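You operate a simulated robot arm through the tools that you are given. There is no shell and no other tool. Be economical: measure what you need, move in short steps, check, and stop when the job is done.

You run a simulated two-armed robot. Do the job below in one go: nothing can be reset, and whatever is moved stays where it is left.

TASK
Turn the fan from SETS to DOOR and run it on 1.
Fine: Stop it first; free the clamp, swing the head, clamp it again.
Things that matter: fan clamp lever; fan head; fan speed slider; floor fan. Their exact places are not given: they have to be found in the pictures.

It is judged by the outcome, as a careful person would: the job done as asked, and still so three seconds after it is handed in. It fails if anything else is knocked over, pushed out of place, dropped, spilled or broken.

THE ROBOT
Two 7-joint arms with fingered hands on one trunk, hanging from a carriage that runs on a rail from [-7, 1083] to [6, -897] (x, y) and turns from -6.685 to 5.323 rad about z. Base frame: it is fixed where the carriage stands at the start and does not move with it; the origin is on the floor, on the carriage's upright axis, x ahead of it, y to its left, z up. Lengths are in mm, angles in rad, forces in N, time in s.
The left shoulder is at the start at [40, 176, 1352], the right one opposite. With the tool pointing down near the work surface each hand reaches from about 100 to 500 mm from the robot's upright axis, wherever it stands, measured 20 degrees to its own side. Places, roughly: fan clamp lever [700, -500, 700]; fan head [800, -400, 1000]; fan speed slider [700, -500, 500]; floor fan [800, -400, 400]. Payload 4 kg a hand.
Tool frame (each hand has its own): the origin (TCP) lies between the finger pads and is the grasp point; the fingertips stand 30 mm ahead of it; z points along the fingers, y is the line along which they close. The gripper opens to 104 mm. The gripper's body begins 35 mm behind the TCP. The gripper is a hand of 4 fingers: y runs from the thumb to the fingers, the wrist lies at [-15, -104, -178] in the tool frame, and closing takes about 1.5 s.
Orientation is that of the tool frame in the base frame, as a unit quaternion [x, y, z, w]. With the fingers straight down and the wrist toward the robot, the tool's x, y and z point along [0, 1, 0], [1, 0, 0] and [0, 0, -1] of the base frame.

THE INTERFACE
- The arms move only by the tool step_arm. It takes "left_series", "right_series" or both (then of equal length, played together; a hand with none holds still); each is a list of rows, each a list of 3 entries, a list of its own where there are three numbers: the shift along the tool's x, y, z in units of 40 mm (1.0 is 40 mm), then the turn, a rotation vector about the tool's x, y, z in units of 5 degrees (1.0 is 5 degrees), then the closure in counts, from 0 (fully open) to 255 (shut). In form: [[[dx, dy, dz], [rx, ry, rz], fingers], ...]. A call has 1 to 20 rows; each row shifts and turns the commanded pose from where the row before left it, along the tool's axes as they then stand. A call with a number of a shift or a turn outside -1 to 1 is refused whole. A row lasts 0.2 s, in which the tool goes at most 50 mm and 0.15 rad; a call with a longer step from one row to the next is refused whole, and so is a gripper value outside its range. Where a pose cannot be reached the arm comes as near as it can. A force on the tool above 90 N (or 10 N above the force at the start of the call, whichever is more), or a blocked arm, ends the call early, and 0.2 s more pass. The fingers move at their own pace (about 153 mm/s each) and stop on an object; they squeeze with about 21 N. The grip force told is the motor's: it shows also when the fingers shut on nothing. Time passes only in rows, and 0.2 s behind the last, so rows that do not move let the fingers close. The reply holds the time, the measured pose of the TCP, the force on the tool along the base axes, the opening and the grip force, in the units named above and with some noise, with the torque about the TCP (base axes, N m) and any sound that the robot's microphone picked up.
- Cameras (640 x 400 px; columns grow to the right, rows downward): "scene" is now at [241.5, -38.6, 1675.8]; the picture's right is [-0.43, -0.90, 0.00], its down [-0.39, 0.18, -0.90] and it looks along [0.82, -0.39, -0.43] (base axes); focal length 214 px, centre (320, 200). "left" rides on the left gripper at [-61, -92, -131] in its tool frame; the picture's right is [-0.81, -0.28, 0.52], its down [0.53, -0.71, 0.46] and it looks along [0.24, 0.64, 0.73] (tool axes); focal length 275 px, centre (320, 200). "right" rides on the right gripper at [61, -92, -130] in its tool frame; the picture's right is [-0.81, 0.28, -0.52], its down [-0.53, -0.71, 0.46] and it looks along [-0.24, 0.64, 0.72] (tool axes); focal length 275 px, centre (320, 200).
- camera(camera): a new picture of that camera. The clock stands still meanwhile.
- move_column(by): slides the trunk up (or, below 0, down) by that many mm; the arms and the scene camera ride with it, the base frame stays. It gives what a move gives, with no picture.
- steer(legs): drives the robot by 1 to 6 legs, each [ahead, left, turn to the left] in mm, mm and rad, along the robot's own axes; the way and the turn of a leg run together, so that a leg with both is an arc; at most 1500 mm and 3.142 rad a leg. The arms and the cameras ride along, it lands a little off, and it stops where it bumps. It keeps to its track: a leg is cut to what the track allows. It gives what a move gives.
- set_grasp(shape, hand): the hand has 4 fingers and takes this shape, open, in about a second: jaw (thumb against the fingers, like two jaws); tri (thumb and two fingers); tip (a fingertip pinch); poke (one finger out to press); point (the index stretched); flat (the hand flat); cup (the hand cupped); fist (a fist). The gripper value then closes the fingers along that shape, each until it touches; the sizes above hold for jaw. It gives what a move gives, with no picture.
- turn_head(pan, tilt): turns the head with the scene camera to pan (to the left, within 1.501 rad either way) and tilt (down, from -0.506 to 1.204), counted from straight ahead of the robot. It gives what a move gives.
- pixel_to_xyz(camera, pixels): for up to 12 pixels [column, row] of the newest picture of that camera ("zoom" is the newest enlarged one), the place [x, y, z] in the base frame of the surface seen there, good to about 3 mm. The clock stands still meanwhile.
- zoom(camera, box): a new picture of the part [left, top, right, bottom] of that camera's present view, enlarged. The clock stands still meanwhile.
- finish_job(): hands the job in; it is judged then, once.

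Go step by step. Measure first, check grasps and placings, and put right what went wrong. The budget is 80 turns and 70 pictures, counting those below and the enlarged ones. Unless the task says otherwise, let go and move clear before handing in, and close with one line.

The tools are called after "Emit:" as name(argument=value, ...) on one line, values as JSON. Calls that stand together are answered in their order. step_arm: Moves the arms, as the interface text tells. Its arguments: {"type":"object","properties":{"left_series":{"type":"array","items":{"type":"array"}},"right_series":{"type":"array","items":{"type":"array"}}},"required":[]} The other tools are called the same way: move_column (by) slides the trunk up or down; set_grasp (shape, hand) gives the hand a shape; steer (legs) drives the base; turn_head (pan, tilt) turns the head that bears the scene camera; camera (camera) takes a picture; pixel_to_xyz (camera, pixels) gives the place of the surface under pixels of a picture; zoom (camera, box) takes an enlarged picture of a part of a camera's view; finish_job () hands the job in.

At the start:

```text
time_s: 0.0
left_eef_pos: [528.3, -49.6, 1645.9]
left_orientation: [0.706, 0.708, 0.0, 0.0]
left_force: [0.1, 0.0, -0.2]
left_moment: [0.01, -0.03, 0.0]
left_width: 103.8
left_grasp_force: 0.0
left_shape: jaw
right_eef_pos: [434.9, -498.9, 1565.1]
right_orientation: [0.707, 0.707, 0.001, 0.0]
right_force: [-0.4, 0.0, 0.5]
right_moment: [0.0, 0.0, 0.03]
right_width: 103.7
right_grasp_force: 0.1
right_shape: jaw
trunk travel left (down, up): [-474.0, 289.0]
robot x, y, heading: [2.0, -0.8, -0.001]
head pan, tilt: [-0.44, 0.442]
```

scene: 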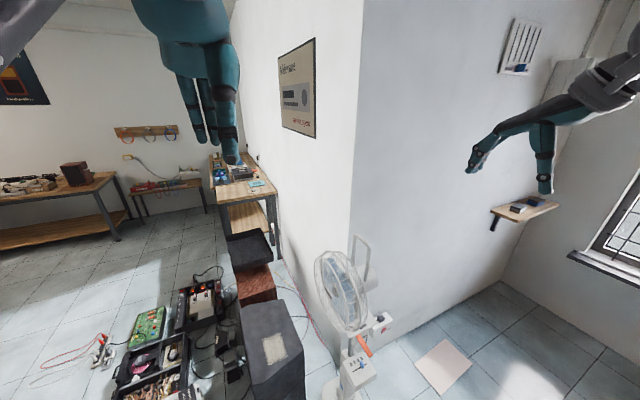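
right: 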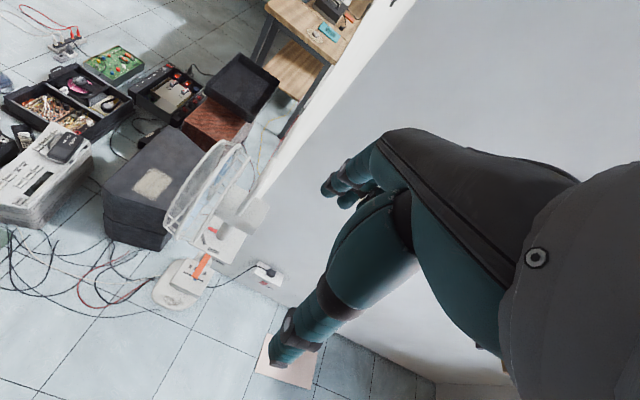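
left: 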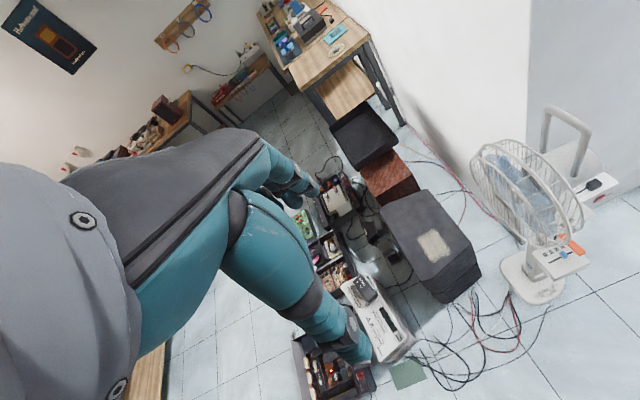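

The fan shows around scene pixel (345,310), with an orange lever at (362,345) and a control box at (357,370). I'll zoom in on it from two cameras.

Emit:
zoom(camera="scene", box=[290, 220, 450, 400])

Emit:
zoom(camera="left", box=[440, 80, 640, 320])

```text
2.22 times, centred on (370, 310) of scene
```

zoom: 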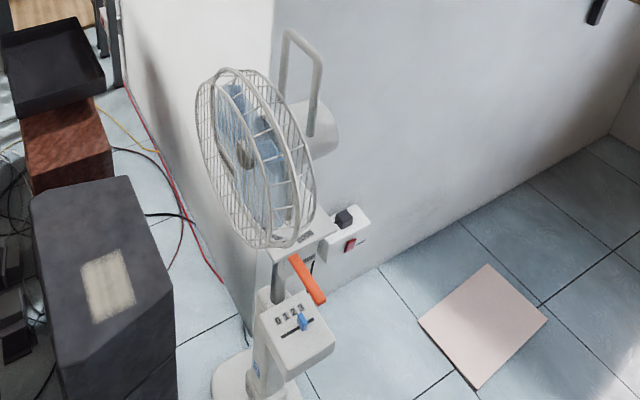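

```text
1.67 times, centred on (540, 200) of left
```

zoom: 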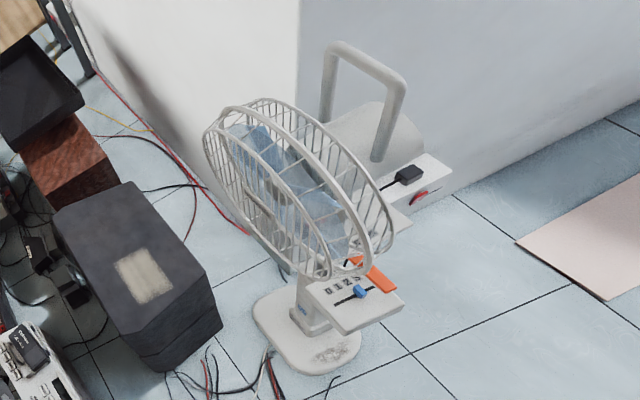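

The zooms show the slider knob (blue) around 2, the orange lever, the handle on the head's rear, and a socket with a red switch on the wall. Next I'll measure these points.

Emit:
pixel_to_xyz(camera="zoom", pixels=[[360, 291], [342, 300], [366, 263], [385, 286], [340, 45], [400, 85], [328, 110], [380, 155], [325, 272], [250, 105], [310, 355], [400, 300]])

Emit:
zoom(camera="scene", box=[325, 290, 405, 400])

```text
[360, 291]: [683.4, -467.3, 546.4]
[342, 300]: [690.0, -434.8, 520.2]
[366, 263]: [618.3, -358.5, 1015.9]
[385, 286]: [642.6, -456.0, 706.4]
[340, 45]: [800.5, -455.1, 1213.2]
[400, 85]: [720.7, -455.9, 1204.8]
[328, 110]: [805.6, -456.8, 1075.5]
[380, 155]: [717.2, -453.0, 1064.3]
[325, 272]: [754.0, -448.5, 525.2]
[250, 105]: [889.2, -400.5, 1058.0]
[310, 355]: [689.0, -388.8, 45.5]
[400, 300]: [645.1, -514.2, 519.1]
```

```text
3.64 times, centred on (365, 345) of scene
```

zoom: 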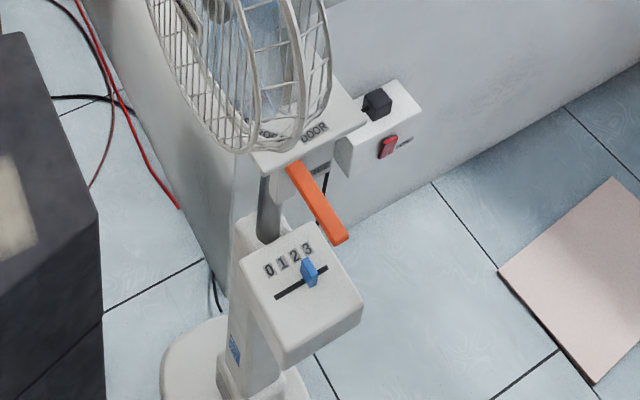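

Emit:
pixel_to_xyz(camera="zoom", pixels=[[308, 270], [278, 296], [325, 268], [268, 272], [282, 264], [295, 257], [307, 249], [296, 172], [340, 238], [315, 135], [270, 140], [330, 168]])

Emit:
zoom(camera="left", box=[500, 200, 620, 290])

```text
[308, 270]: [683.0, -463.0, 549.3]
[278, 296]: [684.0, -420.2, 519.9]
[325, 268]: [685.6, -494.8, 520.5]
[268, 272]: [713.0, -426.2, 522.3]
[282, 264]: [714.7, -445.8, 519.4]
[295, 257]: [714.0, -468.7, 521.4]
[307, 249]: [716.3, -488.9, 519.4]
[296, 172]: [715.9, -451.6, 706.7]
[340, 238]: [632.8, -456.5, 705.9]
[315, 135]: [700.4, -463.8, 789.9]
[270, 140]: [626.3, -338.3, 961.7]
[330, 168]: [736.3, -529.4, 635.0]
```

```text
4.44 times, centred on (560, 245) of left
```

zoom: 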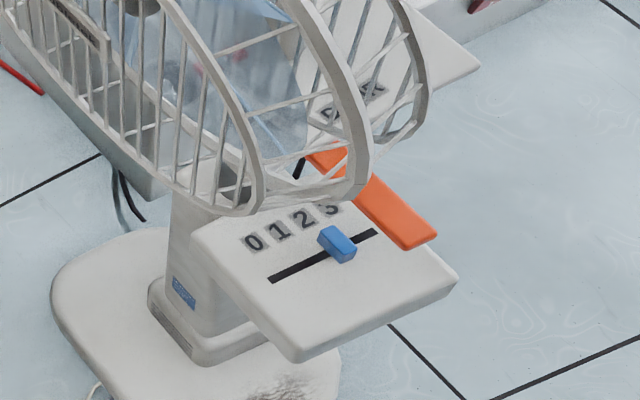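

Slider marks: 0 at y≈-426, 1 at -446, 2 at -468, 3 at -489. The knob is at y≈-465, so it is on 2. The lever runs along x at z≈707. Next I'll look at the SETS/DOOR plate and the head.

Emit:
zoom(camera="scene", box=[340, 300, 390, 350])

Emit:
zoom(camera="right", box=[150, 130, 290, 310])

```text
8.00 times, centred on (365, 325) of scene
```

zoom: 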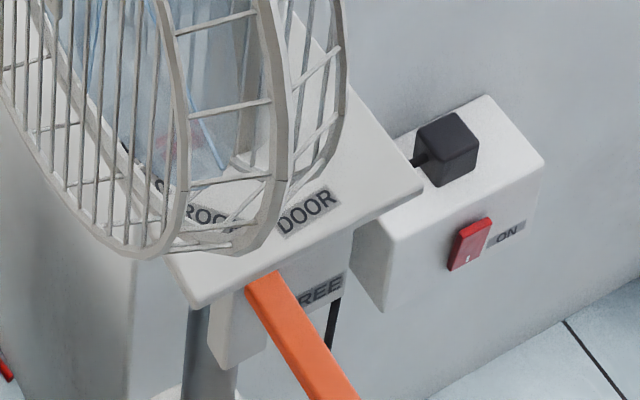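

```text
2.22 times, centred on (220, 220) of right
```

zoom: 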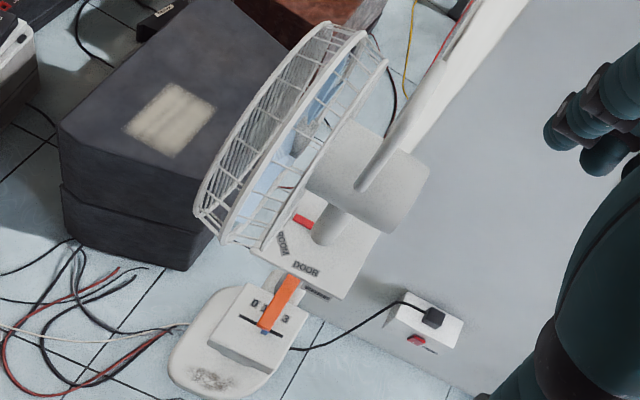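

The right view shows the red pointer on the neck and the labels ROOM and DOOR around the neck. I'll zoom in further and measure them.

Emit:
zoom(camera="right", box=[195, 190, 265, 280])

```text
4.44 times, centred on (230, 235) of right
```

zoom: 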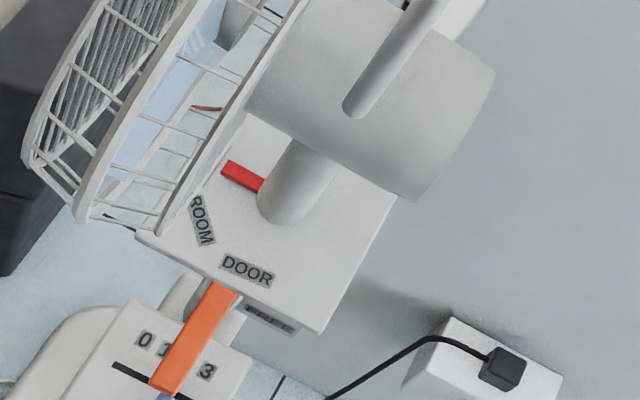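

Emit:
pixel_to_xyz(camera="zoom", pixels=[[230, 172], [255, 187], [202, 222], [247, 271], [285, 205], [320, 330], [395, 195], [225, 295], [268, 318], [370, 100], [490, 75], [410, 195]])

Emit:
zoom(camera="left", box=[540, 100, 640, 260])

```text
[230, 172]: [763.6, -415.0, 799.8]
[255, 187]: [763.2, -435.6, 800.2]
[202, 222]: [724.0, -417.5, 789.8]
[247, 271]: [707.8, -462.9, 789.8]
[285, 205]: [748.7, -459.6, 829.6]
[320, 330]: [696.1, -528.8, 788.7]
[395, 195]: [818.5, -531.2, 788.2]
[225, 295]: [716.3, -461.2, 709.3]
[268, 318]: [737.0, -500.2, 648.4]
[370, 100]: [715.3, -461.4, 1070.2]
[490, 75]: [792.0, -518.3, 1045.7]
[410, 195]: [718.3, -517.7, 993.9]
```

```text
2.50 times, centred on (590, 180) of left
```

zoom: 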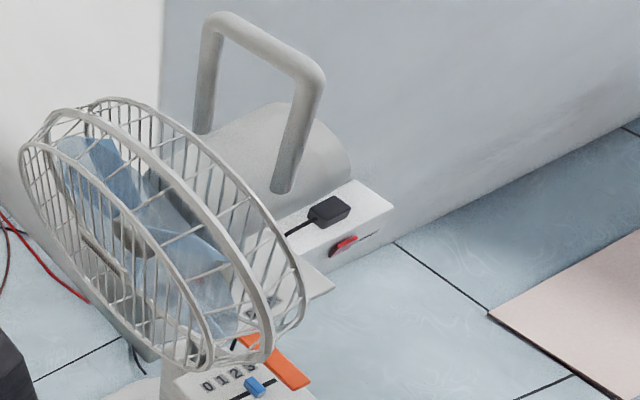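

The neck pivot is about (763,-463). The pointer is now at +y (SETS) and DOOR is toward -x, so the head must turn +90° about z. Before driving, I'll check obstacles in a fresh scene picture.

Emit:
pixel_to_xyz(camera="scene", pixels=[[498, 208], [550, 205], [430, 200], [345, 150], [270, 350], [378, 320], [590, 255], [445, 365], [300, 90], [520, 50]])

Emit:
set_grasp(hand="right", shape="jaw")

```text
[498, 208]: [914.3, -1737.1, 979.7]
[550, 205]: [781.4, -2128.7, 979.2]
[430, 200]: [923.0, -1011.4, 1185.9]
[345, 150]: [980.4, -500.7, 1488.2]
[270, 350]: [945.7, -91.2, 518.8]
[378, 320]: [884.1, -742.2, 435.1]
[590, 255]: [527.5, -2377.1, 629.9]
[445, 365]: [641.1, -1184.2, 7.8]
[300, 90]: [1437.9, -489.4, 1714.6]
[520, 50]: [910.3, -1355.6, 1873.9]
```

```text
time_s: 0.9
left_eef_pos: [527.4, -48.3, 1645.0]
left_orientation: [0.707, 0.707, 0.0, 0.001]
left_force: [0.2, -0.1, 0.1]
left_moment: [-0.01, -0.04, -0.05]
left_width: 103.6
left_grasp_force: 0.0
left_shape: jaw
right_eef_pos: [436.0, -498.3, 1565.8]
right_orientation: [0.707, 0.707, 0.0, 0.0]
right_force: [-0.4, -1.0, -0.1]
right_moment: [0.03, 0.03, -0.03]
right_width: 103.5
right_grasp_force: 0.2
right_shape: jaw
trunk travel left (down, up): [-474.0, 289.0]
robot x, y, heading: [-0.7, -2.5, -0.0]
head pan, tilt: [-0.44, 0.442]
```

Space is clear along the rail. I'll pull the left hand back, then drive 250 mm right and lower the trunk partway.

Emit:
step_arm(left_series=[[[0, -1, 0], [0, 0, 0], 0], [[0, -1, 0], [0, 0, 0], 0], [[0, -1, 0], [0, 0, 0], 0], [[0, -1, 0], [0, 0, 0], 0], [[0, -1, 0], [0, 0, 0], 0]])

Emit:
steer(legs=[[0, -250, 0]])

Emit:
move_column(by=-420)

Emit:
turn_head(pan=-0.3, tilt=0.7)

Emit:
camera(camera="scene")

```text
time_s: 2.1
left_eef_pos: [330.9, -47.5, 1645.3]
left_orientation: [0.704, 0.711, -0.006, 0.0]
left_force: [0.3, 0.4, -0.4]
left_moment: [0.01, 0.0, -0.01]
left_width: 104.1
left_grasp_force: 0.0
left_shape: jaw
right_eef_pos: [434.9, -497.7, 1564.9]
right_orientation: [0.708, 0.707, 0.0, -0.001]
right_force: [0.1, -0.2, -0.5]
right_moment: [0.03, 0.03, 0.01]
right_width: 104.2
right_grasp_force: 0.0
right_shape: jaw
trunk travel left (down, up): [-474.0, 289.0]
robot x, y, heading: [0.6, 0.0, -0.0]
head pan, tilt: [-0.44, 0.442]
```

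```text
time_s: 4.0
left_eef_pos: [330.7, -302.7, 1646.5]
left_orientation: [0.704, 0.711, -0.005, 0.001]
left_force: [0.7, 0.1, -0.3]
left_moment: [0.01, -0.01, 0.01]
left_width: 103.7
left_grasp_force: 0.1
left_shape: jaw
right_eef_pos: [439.2, -752.8, 1564.8]
right_orientation: [0.706, 0.708, 0.0, 0.0]
right_force: [0.0, 1.0, -0.1]
right_moment: [-0.01, 0.03, -0.03]
right_width: 104.0
right_grasp_force: 0.0
right_shape: jaw
trunk travel left (down, up): [-474.0, 289.0]
robot x, y, heading: [3.9, -258.4, 0.004]
head pan, tilt: [-0.44, 0.442]
```

```text
refused: -420 is not a number from -400 to 400
```

```text
time_s: 4.7
left_eef_pos: [330.9, -301.1, 1645.4]
left_orientation: [0.704, 0.711, -0.004, 0.002]
left_force: [-0.1, 0.5, 0.6]
left_moment: [0.0, 0.01, -0.04]
left_width: 103.9
left_grasp_force: 0.1
left_shape: jaw
right_eef_pos: [437.8, -752.6, 1565.1]
right_orientation: [0.706, 0.708, -0.001, 0.0]
right_force: [-0.8, -0.9, -0.8]
right_moment: [-0.01, -0.06, 0.01]
right_width: 103.7
right_grasp_force: 0.0
right_shape: jaw
trunk travel left (down, up): [-474.0, 289.0]
robot x, y, heading: [7.5, -259.5, 0.001]
head pan, tilt: [-0.3, 0.7]
```

```text
58 pictures are left
```

scene: 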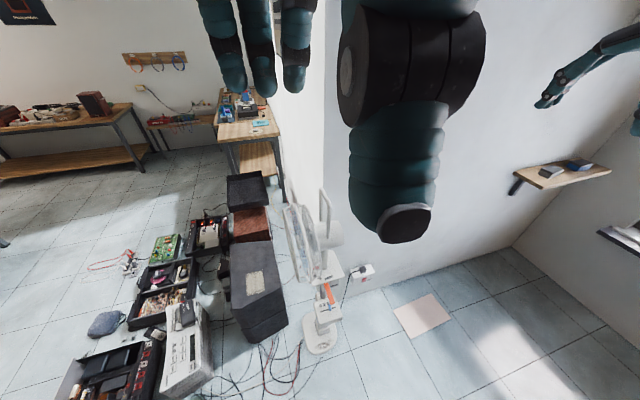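

The trunk move was refused (limit 400), and the left hand blocks part of the view. I'll lower by 400, move the left hand out to the left and pitch the right hand forward.

Emit:
move_column(by=-400)

Emit:
step_arm(left_series=[[[1, 0, 0], [0, 0, 0], 0], [[1, 0, 0], [0, 0, 0], 0], [[1, 0, 0], [0, 0, 0], 0], [[1, 0, 0], [0, 0, 0], 0], [[1, 0, 0], [0, 0, 0], 0], [[0, 0, 0], [0, 0, 0], 0], [[0, 0, 0], [0, 0, 0], 0], [[0, 0, 0], [0, 0, 0], 0], [[0, 0, 0], [0, 0, 0], 0], [[0, 0, 0], [0, 0, 0], 0], [[0, 0, 0], [0, 0, 0], 0], [[0, 0, 0], [0, 0, 0], 0], [[0, 0, 0], [0, 0, 0], 0], [[0, 0, 0], [0, 0, 0], 0], [[0, 0, 0], [0, 0, 0], 0], [[0, 0, 0], [0, 0, 0], 0], [[0, 0, 0], [0, 0, 0], 0], [[0, 0, 0], [0, 0, 0], 0]], right_series=[[[0, 0, 0], [-1, 0, 0], 0], [[0, 0, 0], [-1, 0, 0], 0], [[0, 0, 0], [-1, 0, 0], 0], [[0, 0, 0], [-1, 0, 0], 0], [[0, 0, 0], [-1, 0, 0], 0], [[0, 0, 0], [-1, 0, 0], 0], [[0, 0, 0], [-1, 0, 0], 0], [[0, 0, 0], [-1, 0, 0], 0], [[0, 0, 0], [-1, 0, 0], 0], [[0, 0, 0], [-1, 0, 0], 0], [[0, 0, 0], [-1, 0, 0], 0], [[0, 0, 0], [-1, 0, 0], 0], [[0, 0, 0], [-1, 0, 0], 0], [[0, 0, 0], [-1, 0, 0], 0], [[0, 0, 0], [-1, 0, 0], 0], [[0, 0, 0], [-1, 0, 0], 0], [[0, 0, 0], [-1, 0, 0], 0], [[0, 0, 0], [-1, 0, 0], 0]])

Emit:
camera(camera="scene")

Emit:
camera(camera="right")

```text
time_s: 8.6
left_eef_pos: [330.7, -303.4, 1246.4]
left_orientation: [0.703, 0.711, -0.004, 0.001]
left_force: [0.1, 0.8, -1.3]
left_moment: [-0.03, 0.01, -0.02]
left_width: 104.0
left_grasp_force: 0.0
left_shape: jaw
right_eef_pos: [438.5, -753.1, 1164.6]
right_orientation: [0.706, 0.709, 0.0, -0.001]
right_force: [-0.8, 0.1, 0.0]
right_moment: [0.01, -0.03, -0.04]
right_width: 103.8
right_grasp_force: 0.0
right_shape: jaw
trunk travel left (down, up): [-74.0, 689.0]
robot x, y, heading: [-2.7, -255.6, 0.0]
head pan, tilt: [-0.3, 0.7]
```

```text
time_s: 12.3
left_eef_pos: [328.4, -100.9, 1242.6]
left_orientation: [0.703, 0.711, -0.006, 0.002]
left_force: [0.2, -0.7, 0.7]
left_moment: [-0.01, 0.03, 0.01]
left_width: 103.5
left_grasp_force: 0.1
left_shape: jaw
right_eef_pos: [438.8, -752.9, 1165.2]
right_orientation: [0.499, 0.5, 0.502, 0.5]
right_force: [-0.1, -0.4, -0.3]
right_moment: [-0.05, 0.01, -0.01]
right_width: 103.7
right_grasp_force: 0.0
right_shape: jaw
trunk travel left (down, up): [-74.0, 689.0]
robot x, y, heading: [3.0, -257.3, 0.003]
head pan, tilt: [-0.3, 0.7]
```

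```text
57 pictures are left
```

scene: 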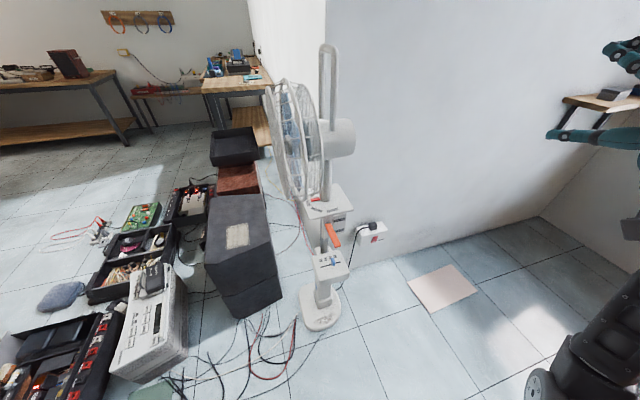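

```text
56 pictures are left
```

right: 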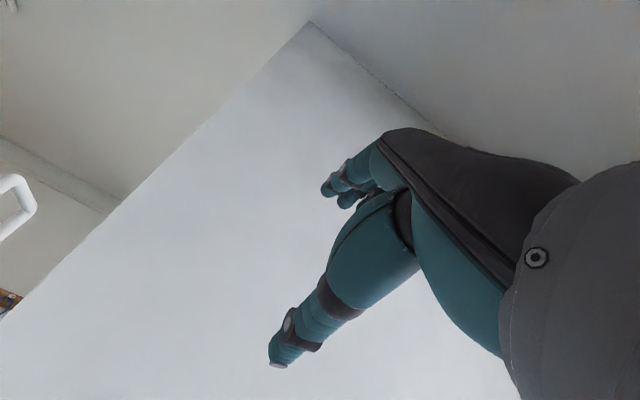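

Now the fan shows clearly in the scene view. I'll zoom in on the lever and slider around (328,235).

Emit:
zoom(camera="scene", box=[285, 180, 385, 290])

```text
3.64 times, centred on (335, 235) of scene
```

zoom: 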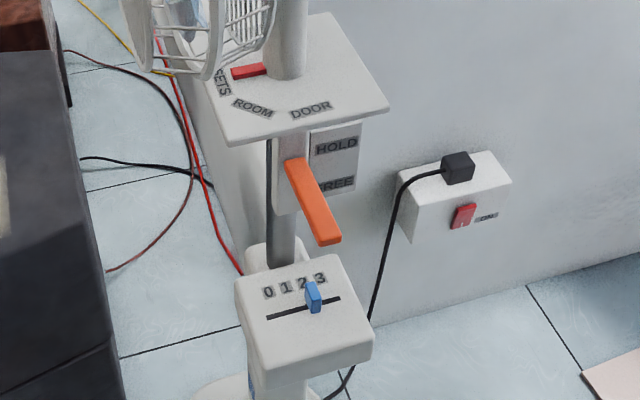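

HOLD is above and FREE below, so the lever swings down to free the clamp. I'll measure those labels.

Emit:
pixel_to_xyz(camera="zoom", pixels=[[336, 146], [336, 184], [295, 165], [325, 240], [290, 190], [313, 295], [313, 310], [270, 316], [338, 299], [222, 85], [252, 107], [310, 110]])

```text
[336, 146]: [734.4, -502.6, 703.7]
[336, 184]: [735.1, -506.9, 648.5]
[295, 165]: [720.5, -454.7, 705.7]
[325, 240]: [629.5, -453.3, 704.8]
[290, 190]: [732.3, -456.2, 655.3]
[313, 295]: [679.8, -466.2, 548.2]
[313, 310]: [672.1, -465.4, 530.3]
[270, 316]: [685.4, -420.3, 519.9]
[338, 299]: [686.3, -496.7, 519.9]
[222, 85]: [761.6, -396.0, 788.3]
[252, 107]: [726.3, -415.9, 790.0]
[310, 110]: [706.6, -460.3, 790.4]
```

HOLD is at z≈704, level with the lever, and FREE is at z≈648, so pushing the lever down frees it. I'll lower the trunk fully and stage the right hand low in front of the slider with fingers shut.

Emit:
move_column(by=-74)

Emit:
step_arm(right_series=[[[0.434, -0.875, 0.145], [0, 0, 0], 255], [[0.434, -0.875, 0.145], [0, 0, 0], 255], [[0.434, -0.875, 0.145], [0, 0, 0], 255], [[0.434, -0.875, 0.145], [0, 0, 0], 255], [[0.434, -0.875, 0.145], [0, 0, 0], 255], [[0.434, -0.875, 0.145], [0, 0, 0], 255], [[0.434, -0.875, 0.145], [0, 0, 0], 255], [[0.434, -0.875, 0.145], [0, 0, 0], 255], [[0.434, -0.875, 0.145], [0, 0, 0], 255], [[0.434, -0.875, 0.145], [0, 0, 0], 255], [[0.434, -0.875, 0.145], [0, 0, 0], 255], [[0.434, -0.875, 0.145], [0, 0, 0], 255], [[0.434, -0.875, 0.145], [0, 0, 0], 255], [[0, 0, 0], [1, 0, 0], 255], [[0, 0, 0], [1, 0, 0], 255], [[0, 0, 0], [1, 0, 0], 255], [[0, 0, 0], [1, 0, 0], 255], [[0, 0, 0], [1, 0, 0], 255], [[0, 0, 0], [1, 0, 0], 255], [[0, 0, 0], [0, 0, 0], 255]])

Emit:
camera(camera="scene")

Emit:
camera(camera="right")

```text
time_s: 13.5
left_eef_pos: [329.7, -101.5, 1169.1]
left_orientation: [0.703, 0.711, -0.005, 0.001]
left_force: [-0.5, 0.0, -0.4]
left_moment: [0.01, 0.01, 0.03]
left_width: 103.6
left_grasp_force: 0.1
left_shape: jaw
right_eef_pos: [438.8, -752.7, 1091.9]
right_orientation: [0.5, 0.501, 0.5, 0.499]
right_force: [-0.2, -0.5, 0.9]
right_moment: [-0.02, -0.01, -0.05]
right_width: 103.9
right_grasp_force: 0.0
right_shape: jaw
trunk travel left (down, up): [0.0, 763.0]
robot x, y, heading: [2.4, -257.3, 0.004]
head pan, tilt: [-0.3, 0.7]
```

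```text
time_s: 17.7
left_eef_pos: [327.7, -99.9, 1168.2]
left_orientation: [0.703, 0.712, -0.005, 0.001]
left_force: [1.2, 1.4, 0.4]
left_moment: [-0.02, -0.04, 0.06]
left_width: 103.6
left_grasp_force: 0.0
left_shape: jaw
right_eef_pos: [513.0, -526.3, 635.9]
right_orientation: [0.612, 0.614, 0.353, 0.352]
right_force: [-0.3, 0.3, -0.2]
right_moment: [0.0, 0.04, -0.01]
right_width: 0.3
right_grasp_force: 20.9
right_shape: jaw
trunk travel left (down, up): [0.0, 763.0]
robot x, y, heading: [3.0, -256.8, 0.004]
head pan, tilt: [-0.3, 0.7]
```

```text
54 pictures are left
```

scene: 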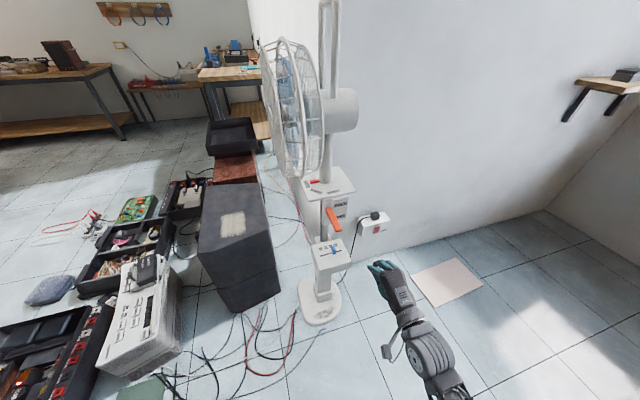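

```text
53 pictures are left
```

right: 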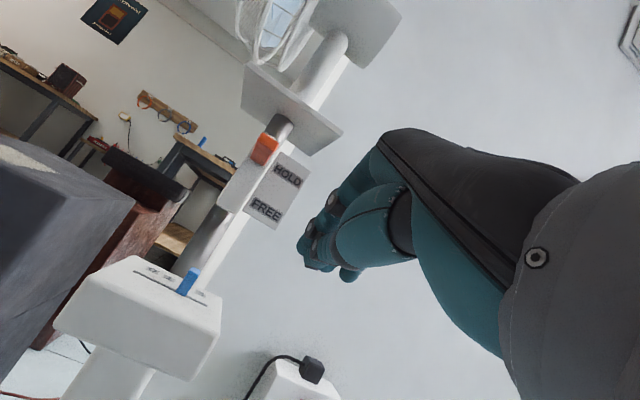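

The hand is staged at (513,-526,636) with the fingers shut. I'll zoom in to see where the closed fingertips really are.

Emit:
zoom(camera="scene", box=[355, 240, 435, 310])

Emit:
pixel_to_xyz(camera="zoom", pixels=[[185, 180], [150, 180], [215, 180], [235, 165], [180, 215], [250, 200]])

Emit:
pixel_to_xyz(camera="right", pixels=[[302, 245], [308, 265], [320, 225], [335, 200], [350, 275]])

```text
5.71 times, centred on (395, 275) of scene
```

zoom: 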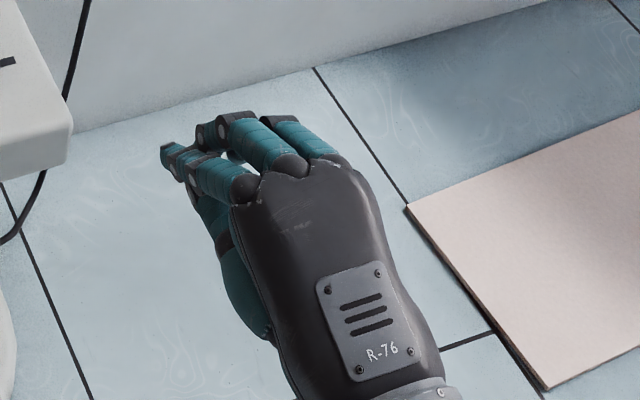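

```text
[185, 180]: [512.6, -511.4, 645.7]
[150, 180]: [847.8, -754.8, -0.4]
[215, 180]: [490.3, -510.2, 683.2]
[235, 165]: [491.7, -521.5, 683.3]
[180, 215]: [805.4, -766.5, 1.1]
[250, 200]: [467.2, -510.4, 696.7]
```

```text
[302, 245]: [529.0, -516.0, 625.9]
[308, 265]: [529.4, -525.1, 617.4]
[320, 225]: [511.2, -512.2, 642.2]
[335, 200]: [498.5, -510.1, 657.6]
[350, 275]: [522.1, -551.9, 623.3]
```

The closed jaw makes a wide bundle of fingers. I'll try the poke shape for pushing the slider and lever.

Emit:
set_grasp(hand="right", shape="poke")

Emit:
zoom(camera="scene", box=[355, 240, 435, 310])

Emit:
camera(camera="right")

```text
time_s: 18.6
left_eef_pos: [327.2, -100.9, 1167.8]
left_orientation: [0.703, 0.711, -0.004, 0.001]
left_force: [0.0, -0.4, -0.1]
left_moment: [-0.02, -0.03, 0.0]
left_width: 104.1
left_grasp_force: 0.1
left_shape: jaw
right_eef_pos: [513.2, -525.9, 636.9]
right_orientation: [0.61, 0.614, 0.355, 0.353]
right_force: [-0.5, 0.3, 0.0]
right_moment: [0.01, 0.01, 0.01]
right_width: 0.0
right_grasp_force: 0.2
right_shape: poke
trunk travel left (down, up): [0.0, 763.0]
robot x, y, heading: [2.4, -254.6, 0.0]
head pan, tilt: [-0.3, 0.7]
```

```text
5.71 times, centred on (395, 275) of scene
```

zoom: 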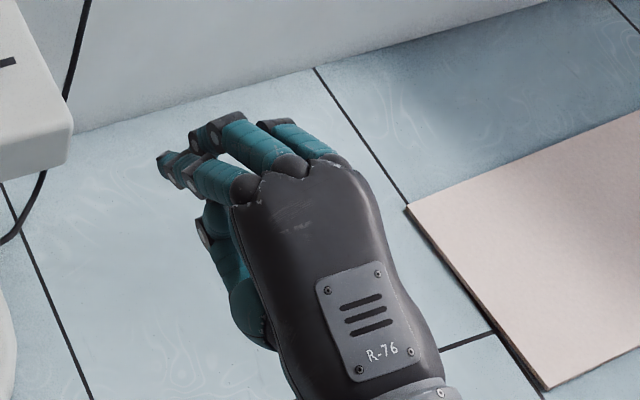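

```text
50 pictures are left
```

right: 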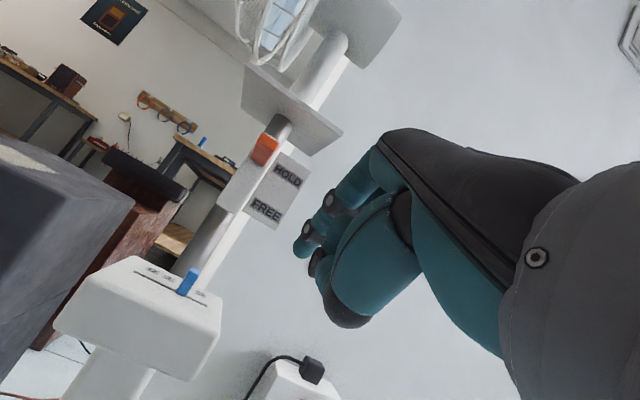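

The index is out but still bent. I'll set the closure to 0 and look again.

Emit:
set_grasp(hand="right", shape="point")

Emit:
step_arm(right_series=[[[0, 0, 0], [0, 0, 0], 0], [[0, 0, 0], [0, 0, 0], 0], [[0, 0, 0], [0, 0, 0], 0], [[0, 0, 0], [0, 0, 0], 0]])

Emit:
zoom(camera="scene", box=[355, 240, 435, 310])

Emit:
pixel_to_xyz(camera="zoom", pixels=[[120, 125], [130, 135], [150, 145], [170, 155], [190, 168], [215, 180]])

```text
time_s: 19.5
left_eef_pos: [329.4, -102.7, 1168.6]
left_orientation: [0.703, 0.711, -0.005, 0.002]
left_force: [-0.6, -0.3, 1.2]
left_moment: [0.02, 0.01, -0.02]
left_width: 103.7
left_grasp_force: 0.1
left_shape: jaw
right_eef_pos: [514.2, -526.1, 636.5]
right_orientation: [0.611, 0.614, 0.355, 0.353]
right_force: [-0.4, 0.8, -0.2]
right_moment: [0.0, 0.02, 0.01]
right_width: 0.0
right_grasp_force: 0.0
right_shape: point
trunk travel left (down, up): [0.0, 763.0]
robot x, y, heading: [2.9, -257.0, 0.001]
head pan, tilt: [-0.3, 0.7]
```

```text
time_s: 20.5
left_eef_pos: [328.5, -100.5, 1167.9]
left_orientation: [0.704, 0.71, -0.005, 0.001]
left_force: [-0.5, 0.3, -0.7]
left_moment: [0.0, 0.0, 0.02]
left_width: 103.6
left_grasp_force: 0.2
left_shape: jaw
right_eef_pos: [512.9, -525.8, 636.3]
right_orientation: [0.611, 0.614, 0.354, 0.353]
right_force: [0.1, -0.3, 0.4]
right_moment: [0.01, 0.01, 0.01]
right_width: 0.0
right_grasp_force: 0.0
right_shape: point
trunk travel left (down, up): [0.0, 763.0]
robot x, y, heading: [1.9, -254.6, 0.003]
head pan, tilt: [-0.3, 0.7]
```

```text
5.71 times, centred on (395, 275) of scene
```

zoom: 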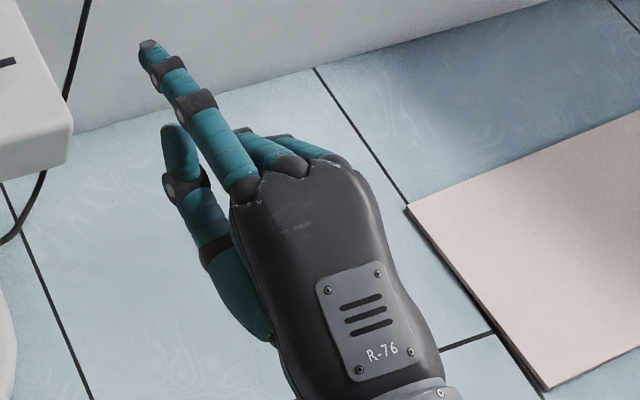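

```text
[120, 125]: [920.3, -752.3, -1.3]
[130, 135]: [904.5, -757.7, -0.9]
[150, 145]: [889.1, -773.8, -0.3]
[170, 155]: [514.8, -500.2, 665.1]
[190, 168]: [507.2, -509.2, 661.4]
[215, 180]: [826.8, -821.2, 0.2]
```

Now the index is straight. I'll measure its tip.

Emit:
pixel_to_xyz(camera="zoom", pixels=[[149, 46], [155, 58], [175, 80], [195, 103], [215, 140], [235, 180], [150, 42], [182, 135]])

Emit:
camera(camera="right")

```text
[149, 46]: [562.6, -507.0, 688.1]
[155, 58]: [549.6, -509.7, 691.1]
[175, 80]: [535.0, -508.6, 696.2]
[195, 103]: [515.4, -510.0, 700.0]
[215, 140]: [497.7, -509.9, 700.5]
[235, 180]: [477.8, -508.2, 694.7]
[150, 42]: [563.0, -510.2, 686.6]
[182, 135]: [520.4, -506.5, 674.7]
```

```text
48 pictures are left
```

right: 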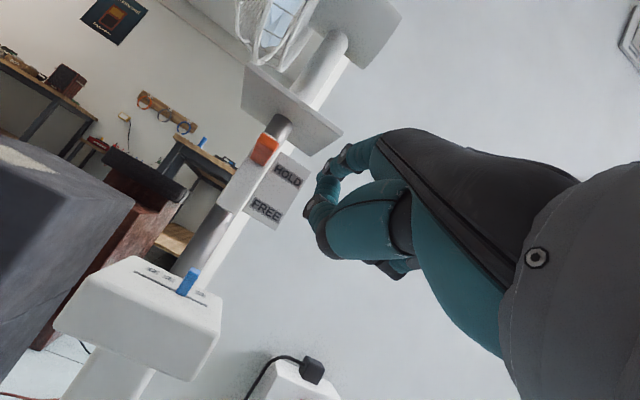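

The straight index tip is near (563,-509,682), about 17 mm to +y of the TCP. I'll pitch 30° further so it points down at about 40°, advance most of the way on the -y side of the knob, and check.

Emit:
step_arm(right_series=[[[0, 0, 0], [1, 0, 0], 0], [[0, 0, 0], [1, 0, 0], 0], [[0, 0, 0], [1, 0, 0], 0], [[0, 0, 0], [1, 0, 0], 0], [[0, 0, 0], [1, 0, 0], 0], [[0, 0, 0], [1, 0, 0], 0], [[0.09, 0.22, 0.9], [0, 0, 0], 0], [[0.09, 0.22, 0.9], [0, 0, 0], 0], [[0.09, 0.22, 0.9], [0, 0, 0], 0], [[0, 0, 0], [0, 0, 0], 0]])

Emit:
zoom(camera="scene", box=[300, 200, 400, 290])

Emit:
camera(camera="right")

```text
time_s: 22.7
left_eef_pos: [329.7, -101.8, 1168.0]
left_orientation: [0.703, 0.711, -0.005, 0.001]
left_force: [-0.1, -0.6, -0.1]
left_moment: [-0.02, 0.0, 0.01]
left_width: 104.0
left_grasp_force: 0.1
left_shape: jaw
right_eef_pos: [590.8, -515.3, 557.1]
right_orientation: [0.681, 0.684, 0.183, 0.183]
right_force: [0.5, -0.2, 0.2]
right_moment: [-0.01, -0.02, 0.0]
right_width: 0.3
right_grasp_force: 0.1
right_shape: point
trunk travel left (down, up): [0.0, 763.0]
robot x, y, heading: [2.0, -258.8, 0.003]
head pan, tilt: [-0.3, 0.7]
```

```text
4.44 times, centred on (350, 245) of scene
```

zoom: 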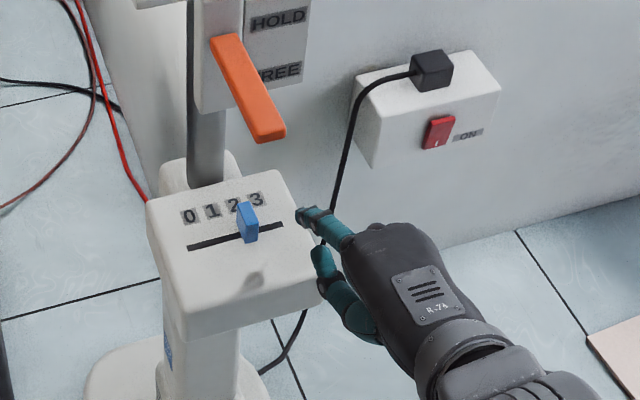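

```text
46 pictures are left
```

right: 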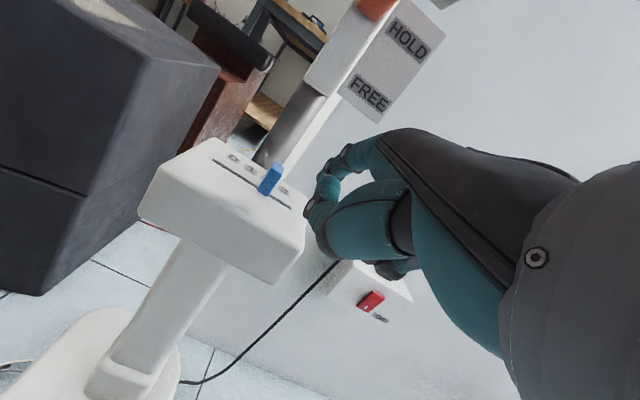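

Emit:
pixel_to_xyz(camera="zoom", pixels=[[300, 215], [312, 215], [318, 255], [322, 280], [247, 210], [240, 218], [257, 222], [247, 238]])

```text
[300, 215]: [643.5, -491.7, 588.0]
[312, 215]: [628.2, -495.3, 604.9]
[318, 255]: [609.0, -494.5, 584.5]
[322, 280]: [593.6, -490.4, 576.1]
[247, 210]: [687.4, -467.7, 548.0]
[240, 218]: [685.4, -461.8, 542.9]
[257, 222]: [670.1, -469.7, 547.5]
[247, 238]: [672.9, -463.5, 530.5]
```

The fingertip is at about (650,-494,582) and the knob is at y≈-466. I'll lower the tip beside the knob and push it in +y toward 0.

Emit:
step_arm(right_series=[[[0, 0.07, 0.68], [0, 0, 0], 0], [[0, 0.07, 0.68], [0, 0, 0], 0], [[0.4, 0, 0], [0, 0, 0], 0], [[0.4, 0, 0], [0, 0, 0], 0], [[0.4, 0, 0], [0, 0, 0], 0], [[0, 0, 0], [0, 0, 0], 0]])

Emit:
zoom(camera="scene", box=[300, 200, 400, 290])

```text
time_s: 24.1
left_eef_pos: [328.9, -101.5, 1167.5]
left_orientation: [0.704, 0.711, -0.005, 0.001]
left_force: [0.1, -0.2, 0.2]
left_moment: [0.01, 0.03, 0.0]
left_width: 103.6
left_grasp_force: 0.0
left_shape: jaw
right_eef_pos: [621.1, -466.8, 512.4]
right_orientation: [0.682, 0.684, 0.183, 0.183]
right_force: [-0.4, -0.3, 0.3]
right_moment: [-0.04, -0.01, 0.02]
right_width: 96.1
right_grasp_force: 0.0
right_shape: point
trunk travel left (down, up): [0.0, 763.0]
robot x, y, heading: [2.4, -253.2, 0.006]
head pan, tilt: [-0.3, 0.7]
```

```text
4.44 times, centred on (350, 245) of scene
```

zoom: 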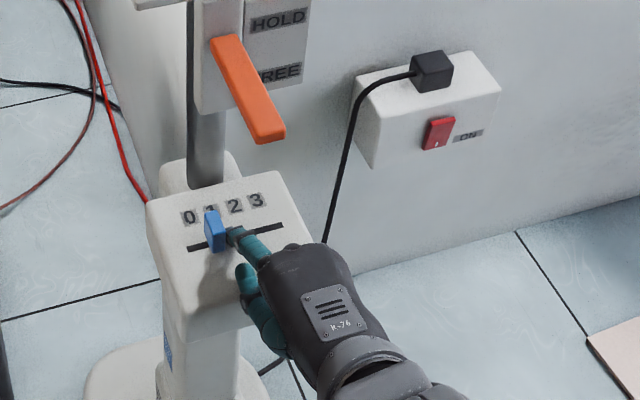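

The knob slid to between 1 and 0 (zoom pixel 212,225). I'll push about 10 mm more and measure.

Emit:
step_arm(right_series=[[[0.13, 0, 0], [0, 0, 0], 0], [[0.13, 0, 0], [0, 0, 0], 0], [[0, 0, 0], [0, 0, 0], 0]])

Emit:
zoom(camera="scene", box=[320, 220, 370, 270])

Emit:
pixel_to_xyz(camera="zoom", pixels=[[190, 210], [200, 220], [210, 215], [200, 240], [180, 235], [215, 240], [240, 240]])

```text
time_s: 24.9
left_eef_pos: [329.7, -101.0, 1168.8]
left_orientation: [0.704, 0.711, -0.005, 0.002]
left_force: [-1.4, -0.1, -0.1]
left_moment: [-0.02, -0.03, 0.01]
left_width: 103.9
left_grasp_force: 0.1
left_shape: jaw
right_eef_pos: [622.1, -457.0, 511.8]
right_orientation: [0.682, 0.684, 0.182, 0.183]
right_force: [-1.0, 0.2, 1.6]
right_moment: [0.04, -0.02, 0.02]
right_width: 95.9
right_grasp_force: 0.0
right_shape: point
trunk travel left (down, up): [0.0, 763.0]
robot x, y, heading: [3.2, -255.4, 0.004]
head pan, tilt: [-0.3, 0.7]
```

```text
8.00 times, centred on (345, 245) of scene
```

zoom: 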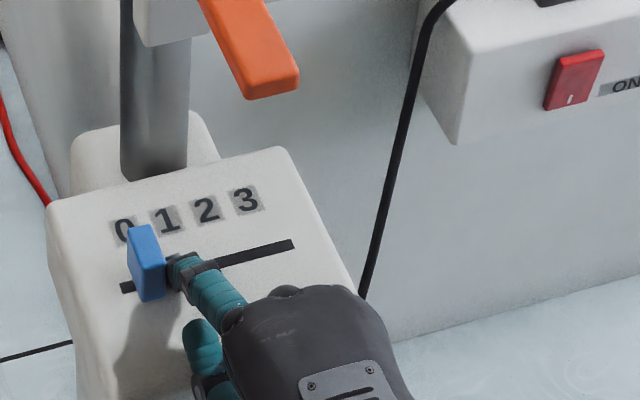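

```text
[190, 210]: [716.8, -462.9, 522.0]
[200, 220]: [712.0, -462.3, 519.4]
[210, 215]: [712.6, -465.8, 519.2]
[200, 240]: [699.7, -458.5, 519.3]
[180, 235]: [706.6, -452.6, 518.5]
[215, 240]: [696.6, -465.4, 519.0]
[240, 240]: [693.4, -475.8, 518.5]
```

Emit:
pixel_to_xyz(camera="zoom", pixels=[[140, 235], [155, 235], [150, 260], [155, 285], [175, 270], [125, 230], [165, 215], [125, 288]])

```text
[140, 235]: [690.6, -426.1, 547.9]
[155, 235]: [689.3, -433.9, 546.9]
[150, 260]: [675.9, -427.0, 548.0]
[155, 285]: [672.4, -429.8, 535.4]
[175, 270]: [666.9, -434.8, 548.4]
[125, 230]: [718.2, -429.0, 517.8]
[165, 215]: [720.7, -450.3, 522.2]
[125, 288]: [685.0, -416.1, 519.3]
```

The knob centre is at y≈-429, and 0 should be near -425. I'll nudge 5 mm more, then back off and look.

Emit:
step_arm(right_series=[[[0.12, 0, 0], [0, 0, 0], 0], [[0, 0, 0], [0, 0, 0], 0], [[-0.5, 0, 0], [0, 0, 0], 0], [[0, -0.2, -1], [0, 0, 0], 0], [[0, -0.2, -1], [0, 0, 0], 0], [[0, 0, 0], [0, 0, 0], 0]])

Emit:
zoom(camera="scene", box=[310, 190, 380, 270])

```text
time_s: 26.3
left_eef_pos: [331.0, -103.0, 1168.8]
left_orientation: [0.703, 0.711, -0.004, 0.002]
left_force: [-0.2, -0.6, 0.0]
left_moment: [-0.02, 0.04, 0.01]
left_width: 103.9
left_grasp_force: 0.0
left_shape: jaw
right_eef_pos: [568.5, -472.3, 572.1]
right_orientation: [0.682, 0.684, 0.183, 0.183]
right_force: [-0.5, 0.4, 1.0]
right_moment: [0.04, 0.06, 0.02]
right_width: 96.2
right_grasp_force: 0.0
right_shape: point
trunk travel left (down, up): [0.0, 763.0]
robot x, y, heading: [5.4, -251.2, 0.001]
head pan, tilt: [-0.3, 0.7]
```

```text
5.00 times, centred on (345, 230) of scene
```

zoom: 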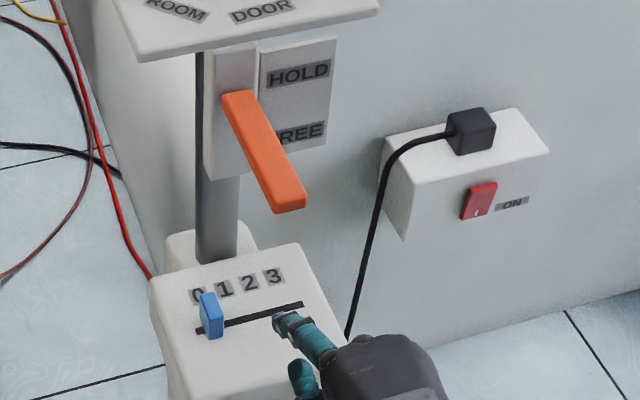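

The knob now lies in line with 0. I'll measure it.

Emit:
pixel_to_xyz(camera="zoom", pixels=[[203, 298], [210, 297], [207, 312], [222, 288], [249, 283], [273, 276], [240, 110], [290, 200], [243, 98]])

Emit:
zoom(camera="scene", box=[250, 30, 370, 190])

```text
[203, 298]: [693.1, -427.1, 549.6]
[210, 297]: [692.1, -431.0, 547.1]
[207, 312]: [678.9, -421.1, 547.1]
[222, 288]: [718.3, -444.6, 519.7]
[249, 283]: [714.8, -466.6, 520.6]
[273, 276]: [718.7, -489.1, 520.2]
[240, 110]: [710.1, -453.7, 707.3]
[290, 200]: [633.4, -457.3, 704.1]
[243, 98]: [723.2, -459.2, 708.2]
```

```text
2.50 times, centred on (310, 110) of scene
```

zoom: 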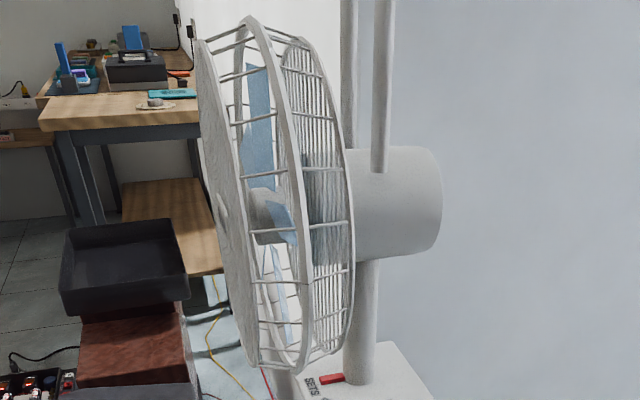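

The blades now show sharp and still, and the knob is at y≈-425 (0), so the fan is stopped. Next I'll back out, rise, and bring the index over the lever end near (645,-456,735).

Emit:
step_arm(right_series=[[[0, -0.65, -0.375], [0, 0, 0], 0], [[0, -0.65, -0.375], [0, 0, 0], 0], [[0, 0.46, -0.8], [0, 0, 0], 0], [[0, 0.46, -0.8], [0, 0, 0], 0], [[0, 0.46, -0.8], [0, 0, 0], 0], [[0, 0.46, -0.8], [0, 0, 0], 0], [[-0.05, 0.84, 0.48], [0, 0, 0], 0], [[-0.05, 0.84, 0.48], [0, 0, 0], 0], [[0, 0, 0], [0, 0, 0], 0]])

Emit:
zoom(camera="scene", box=[290, 150, 400, 260])

```text
time_s: 28.3
left_eef_pos: [327.6, -100.5, 1169.2]
left_orientation: [0.703, 0.711, -0.005, 0.001]
left_force: [-0.9, -0.4, -0.6]
left_moment: [0.02, -0.03, -0.02]
left_width: 103.8
left_grasp_force: 0.0
left_shape: jaw
right_eef_pos: [585.0, -473.8, 720.1]
right_orientation: [0.683, 0.684, 0.183, 0.182]
right_force: [-0.3, -0.4, -0.1]
right_moment: [0.04, 0.0, 0.01]
right_width: 95.9
right_grasp_force: 0.0
right_shape: point
trunk travel left (down, up): [0.0, 763.0]
robot x, y, heading: [0.4, -259.4, 0.004]
head pan, tilt: [-0.3, 0.7]
```

```text
3.64 times, centred on (345, 205) of scene
```

zoom: 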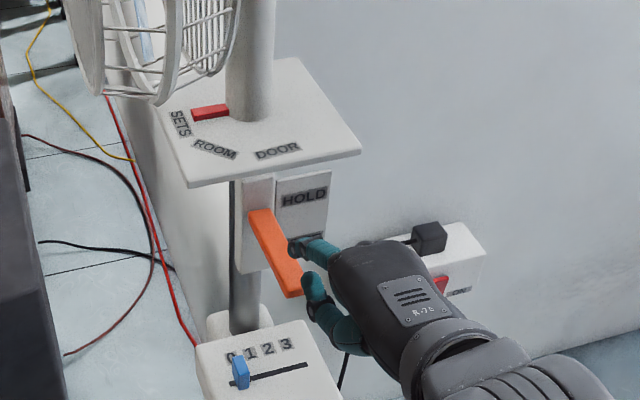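

Emit:
pixel_to_xyz(camera="zoom", pixels=[[292, 248], [302, 243], [315, 285], [305, 280], [285, 265], [270, 235], [320, 245]])

Emit:
camera(camera="right")

```text
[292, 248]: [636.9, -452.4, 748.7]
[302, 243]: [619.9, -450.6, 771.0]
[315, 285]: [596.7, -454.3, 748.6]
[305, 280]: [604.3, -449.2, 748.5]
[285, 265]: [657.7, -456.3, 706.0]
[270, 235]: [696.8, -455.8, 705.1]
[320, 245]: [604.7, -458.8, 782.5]
```

```text
40 pictures are left
```

right: 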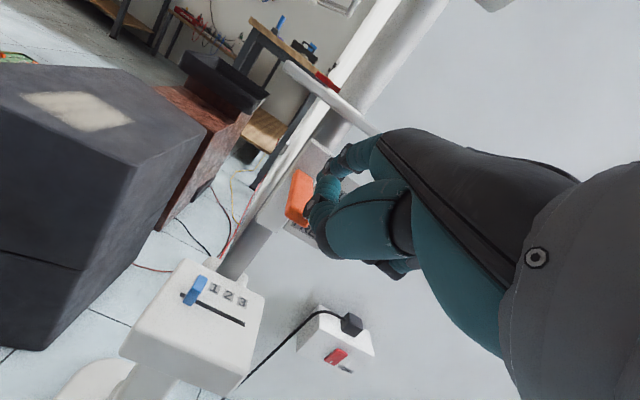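

The fingertip is at about (640,-453,745), right over the lever's end. I'll push forward slightly and then press straight down in steps.

Emit:
step_arm(right_series=[[[-0.05, 0.3, 0.17], [0, 0, 0], 0], [[0, -0.31, 0.54], [0, 0, 0], 0], [[0, -0.31, 0.54], [0, 0, 0], 0], [[0, -0.2, 0.35], [0, 0, 0], 0], [[0, 0, 0], [0, 0, 0], 0]])

Emit:
zoom(camera="scene", box=[290, 150, 400, 260])

```text
time_s: 29.5
left_eef_pos: [329.2, -101.2, 1168.7]
left_orientation: [0.703, 0.711, -0.005, 0.001]
left_force: [-0.3, 0.7, 0.7]
left_moment: [0.02, 0.01, -0.03]
left_width: 103.8
left_grasp_force: 0.1
left_shape: jaw
right_eef_pos: [600.0, -477.7, 655.9]
right_orientation: [0.682, 0.684, 0.183, 0.182]
right_force: [0.1, 0.2, 0.2]
right_moment: [0.01, 0.03, 0.01]
right_width: 0.0
right_grasp_force: 0.2
right_shape: point
trunk travel left (down, up): [0.0, 763.0]
robot x, y, heading: [2.3, -253.9, 0.003]
head pan, tilt: [-0.3, 0.7]
```

```text
3.64 times, centred on (345, 205) of scene
```

zoom: 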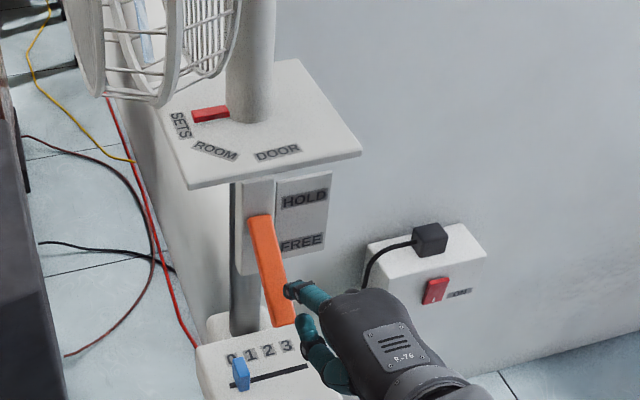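

The lever has moved down (its end is now at zoom pixel 280,315). I'll press further and watch for a stop.

Emit:
step_arm(right_series=[[[0, -0.2, 0.35], [0, 0, 0], 0], [[0, -0.2, 0.35], [0, 0, 0], 0], [[0, 0, 0], [0, 0, 0], 0]])

Emit:
zoom(camera="scene", box=[290, 150, 400, 260])

Emit:
pixel_to_xyz(camera="zoom", pixels=[[258, 222], [265, 250], [272, 280], [278, 305], [300, 200], [300, 242]])

```text
time_s: 30.3
left_eef_pos: [326.1, -102.3, 1167.5]
left_orientation: [0.703, 0.711, -0.005, 0.0]
left_force: [-0.1, -0.1, -0.7]
left_moment: [-0.01, 0.02, 0.01]
left_width: 104.0
left_grasp_force: 0.1
left_shape: jaw
right_eef_pos: [592.9, -477.9, 626.4]
right_orientation: [0.682, 0.684, 0.184, 0.184]
right_force: [-26.8, -0.9, 19.9]
right_moment: [0.34, -2.34, 0.32]
right_width: 0.0
right_grasp_force: 0.1
right_shape: point
trunk travel left (down, up): [0.0, 763.0]
robot x, y, heading: [0.1, -254.5, 0.003]
head pan, tilt: [-0.3, 0.7]
```

```text
3.64 times, centred on (345, 205) of scene
```

zoom: 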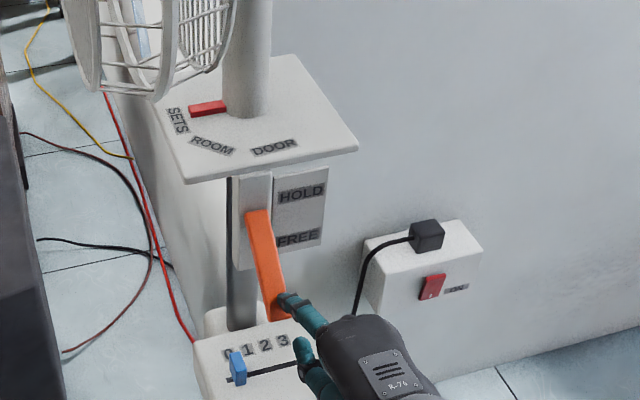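

```text
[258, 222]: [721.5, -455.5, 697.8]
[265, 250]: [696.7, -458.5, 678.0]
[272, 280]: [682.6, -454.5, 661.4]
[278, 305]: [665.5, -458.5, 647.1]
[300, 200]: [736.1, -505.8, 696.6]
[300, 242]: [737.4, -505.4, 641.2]
```

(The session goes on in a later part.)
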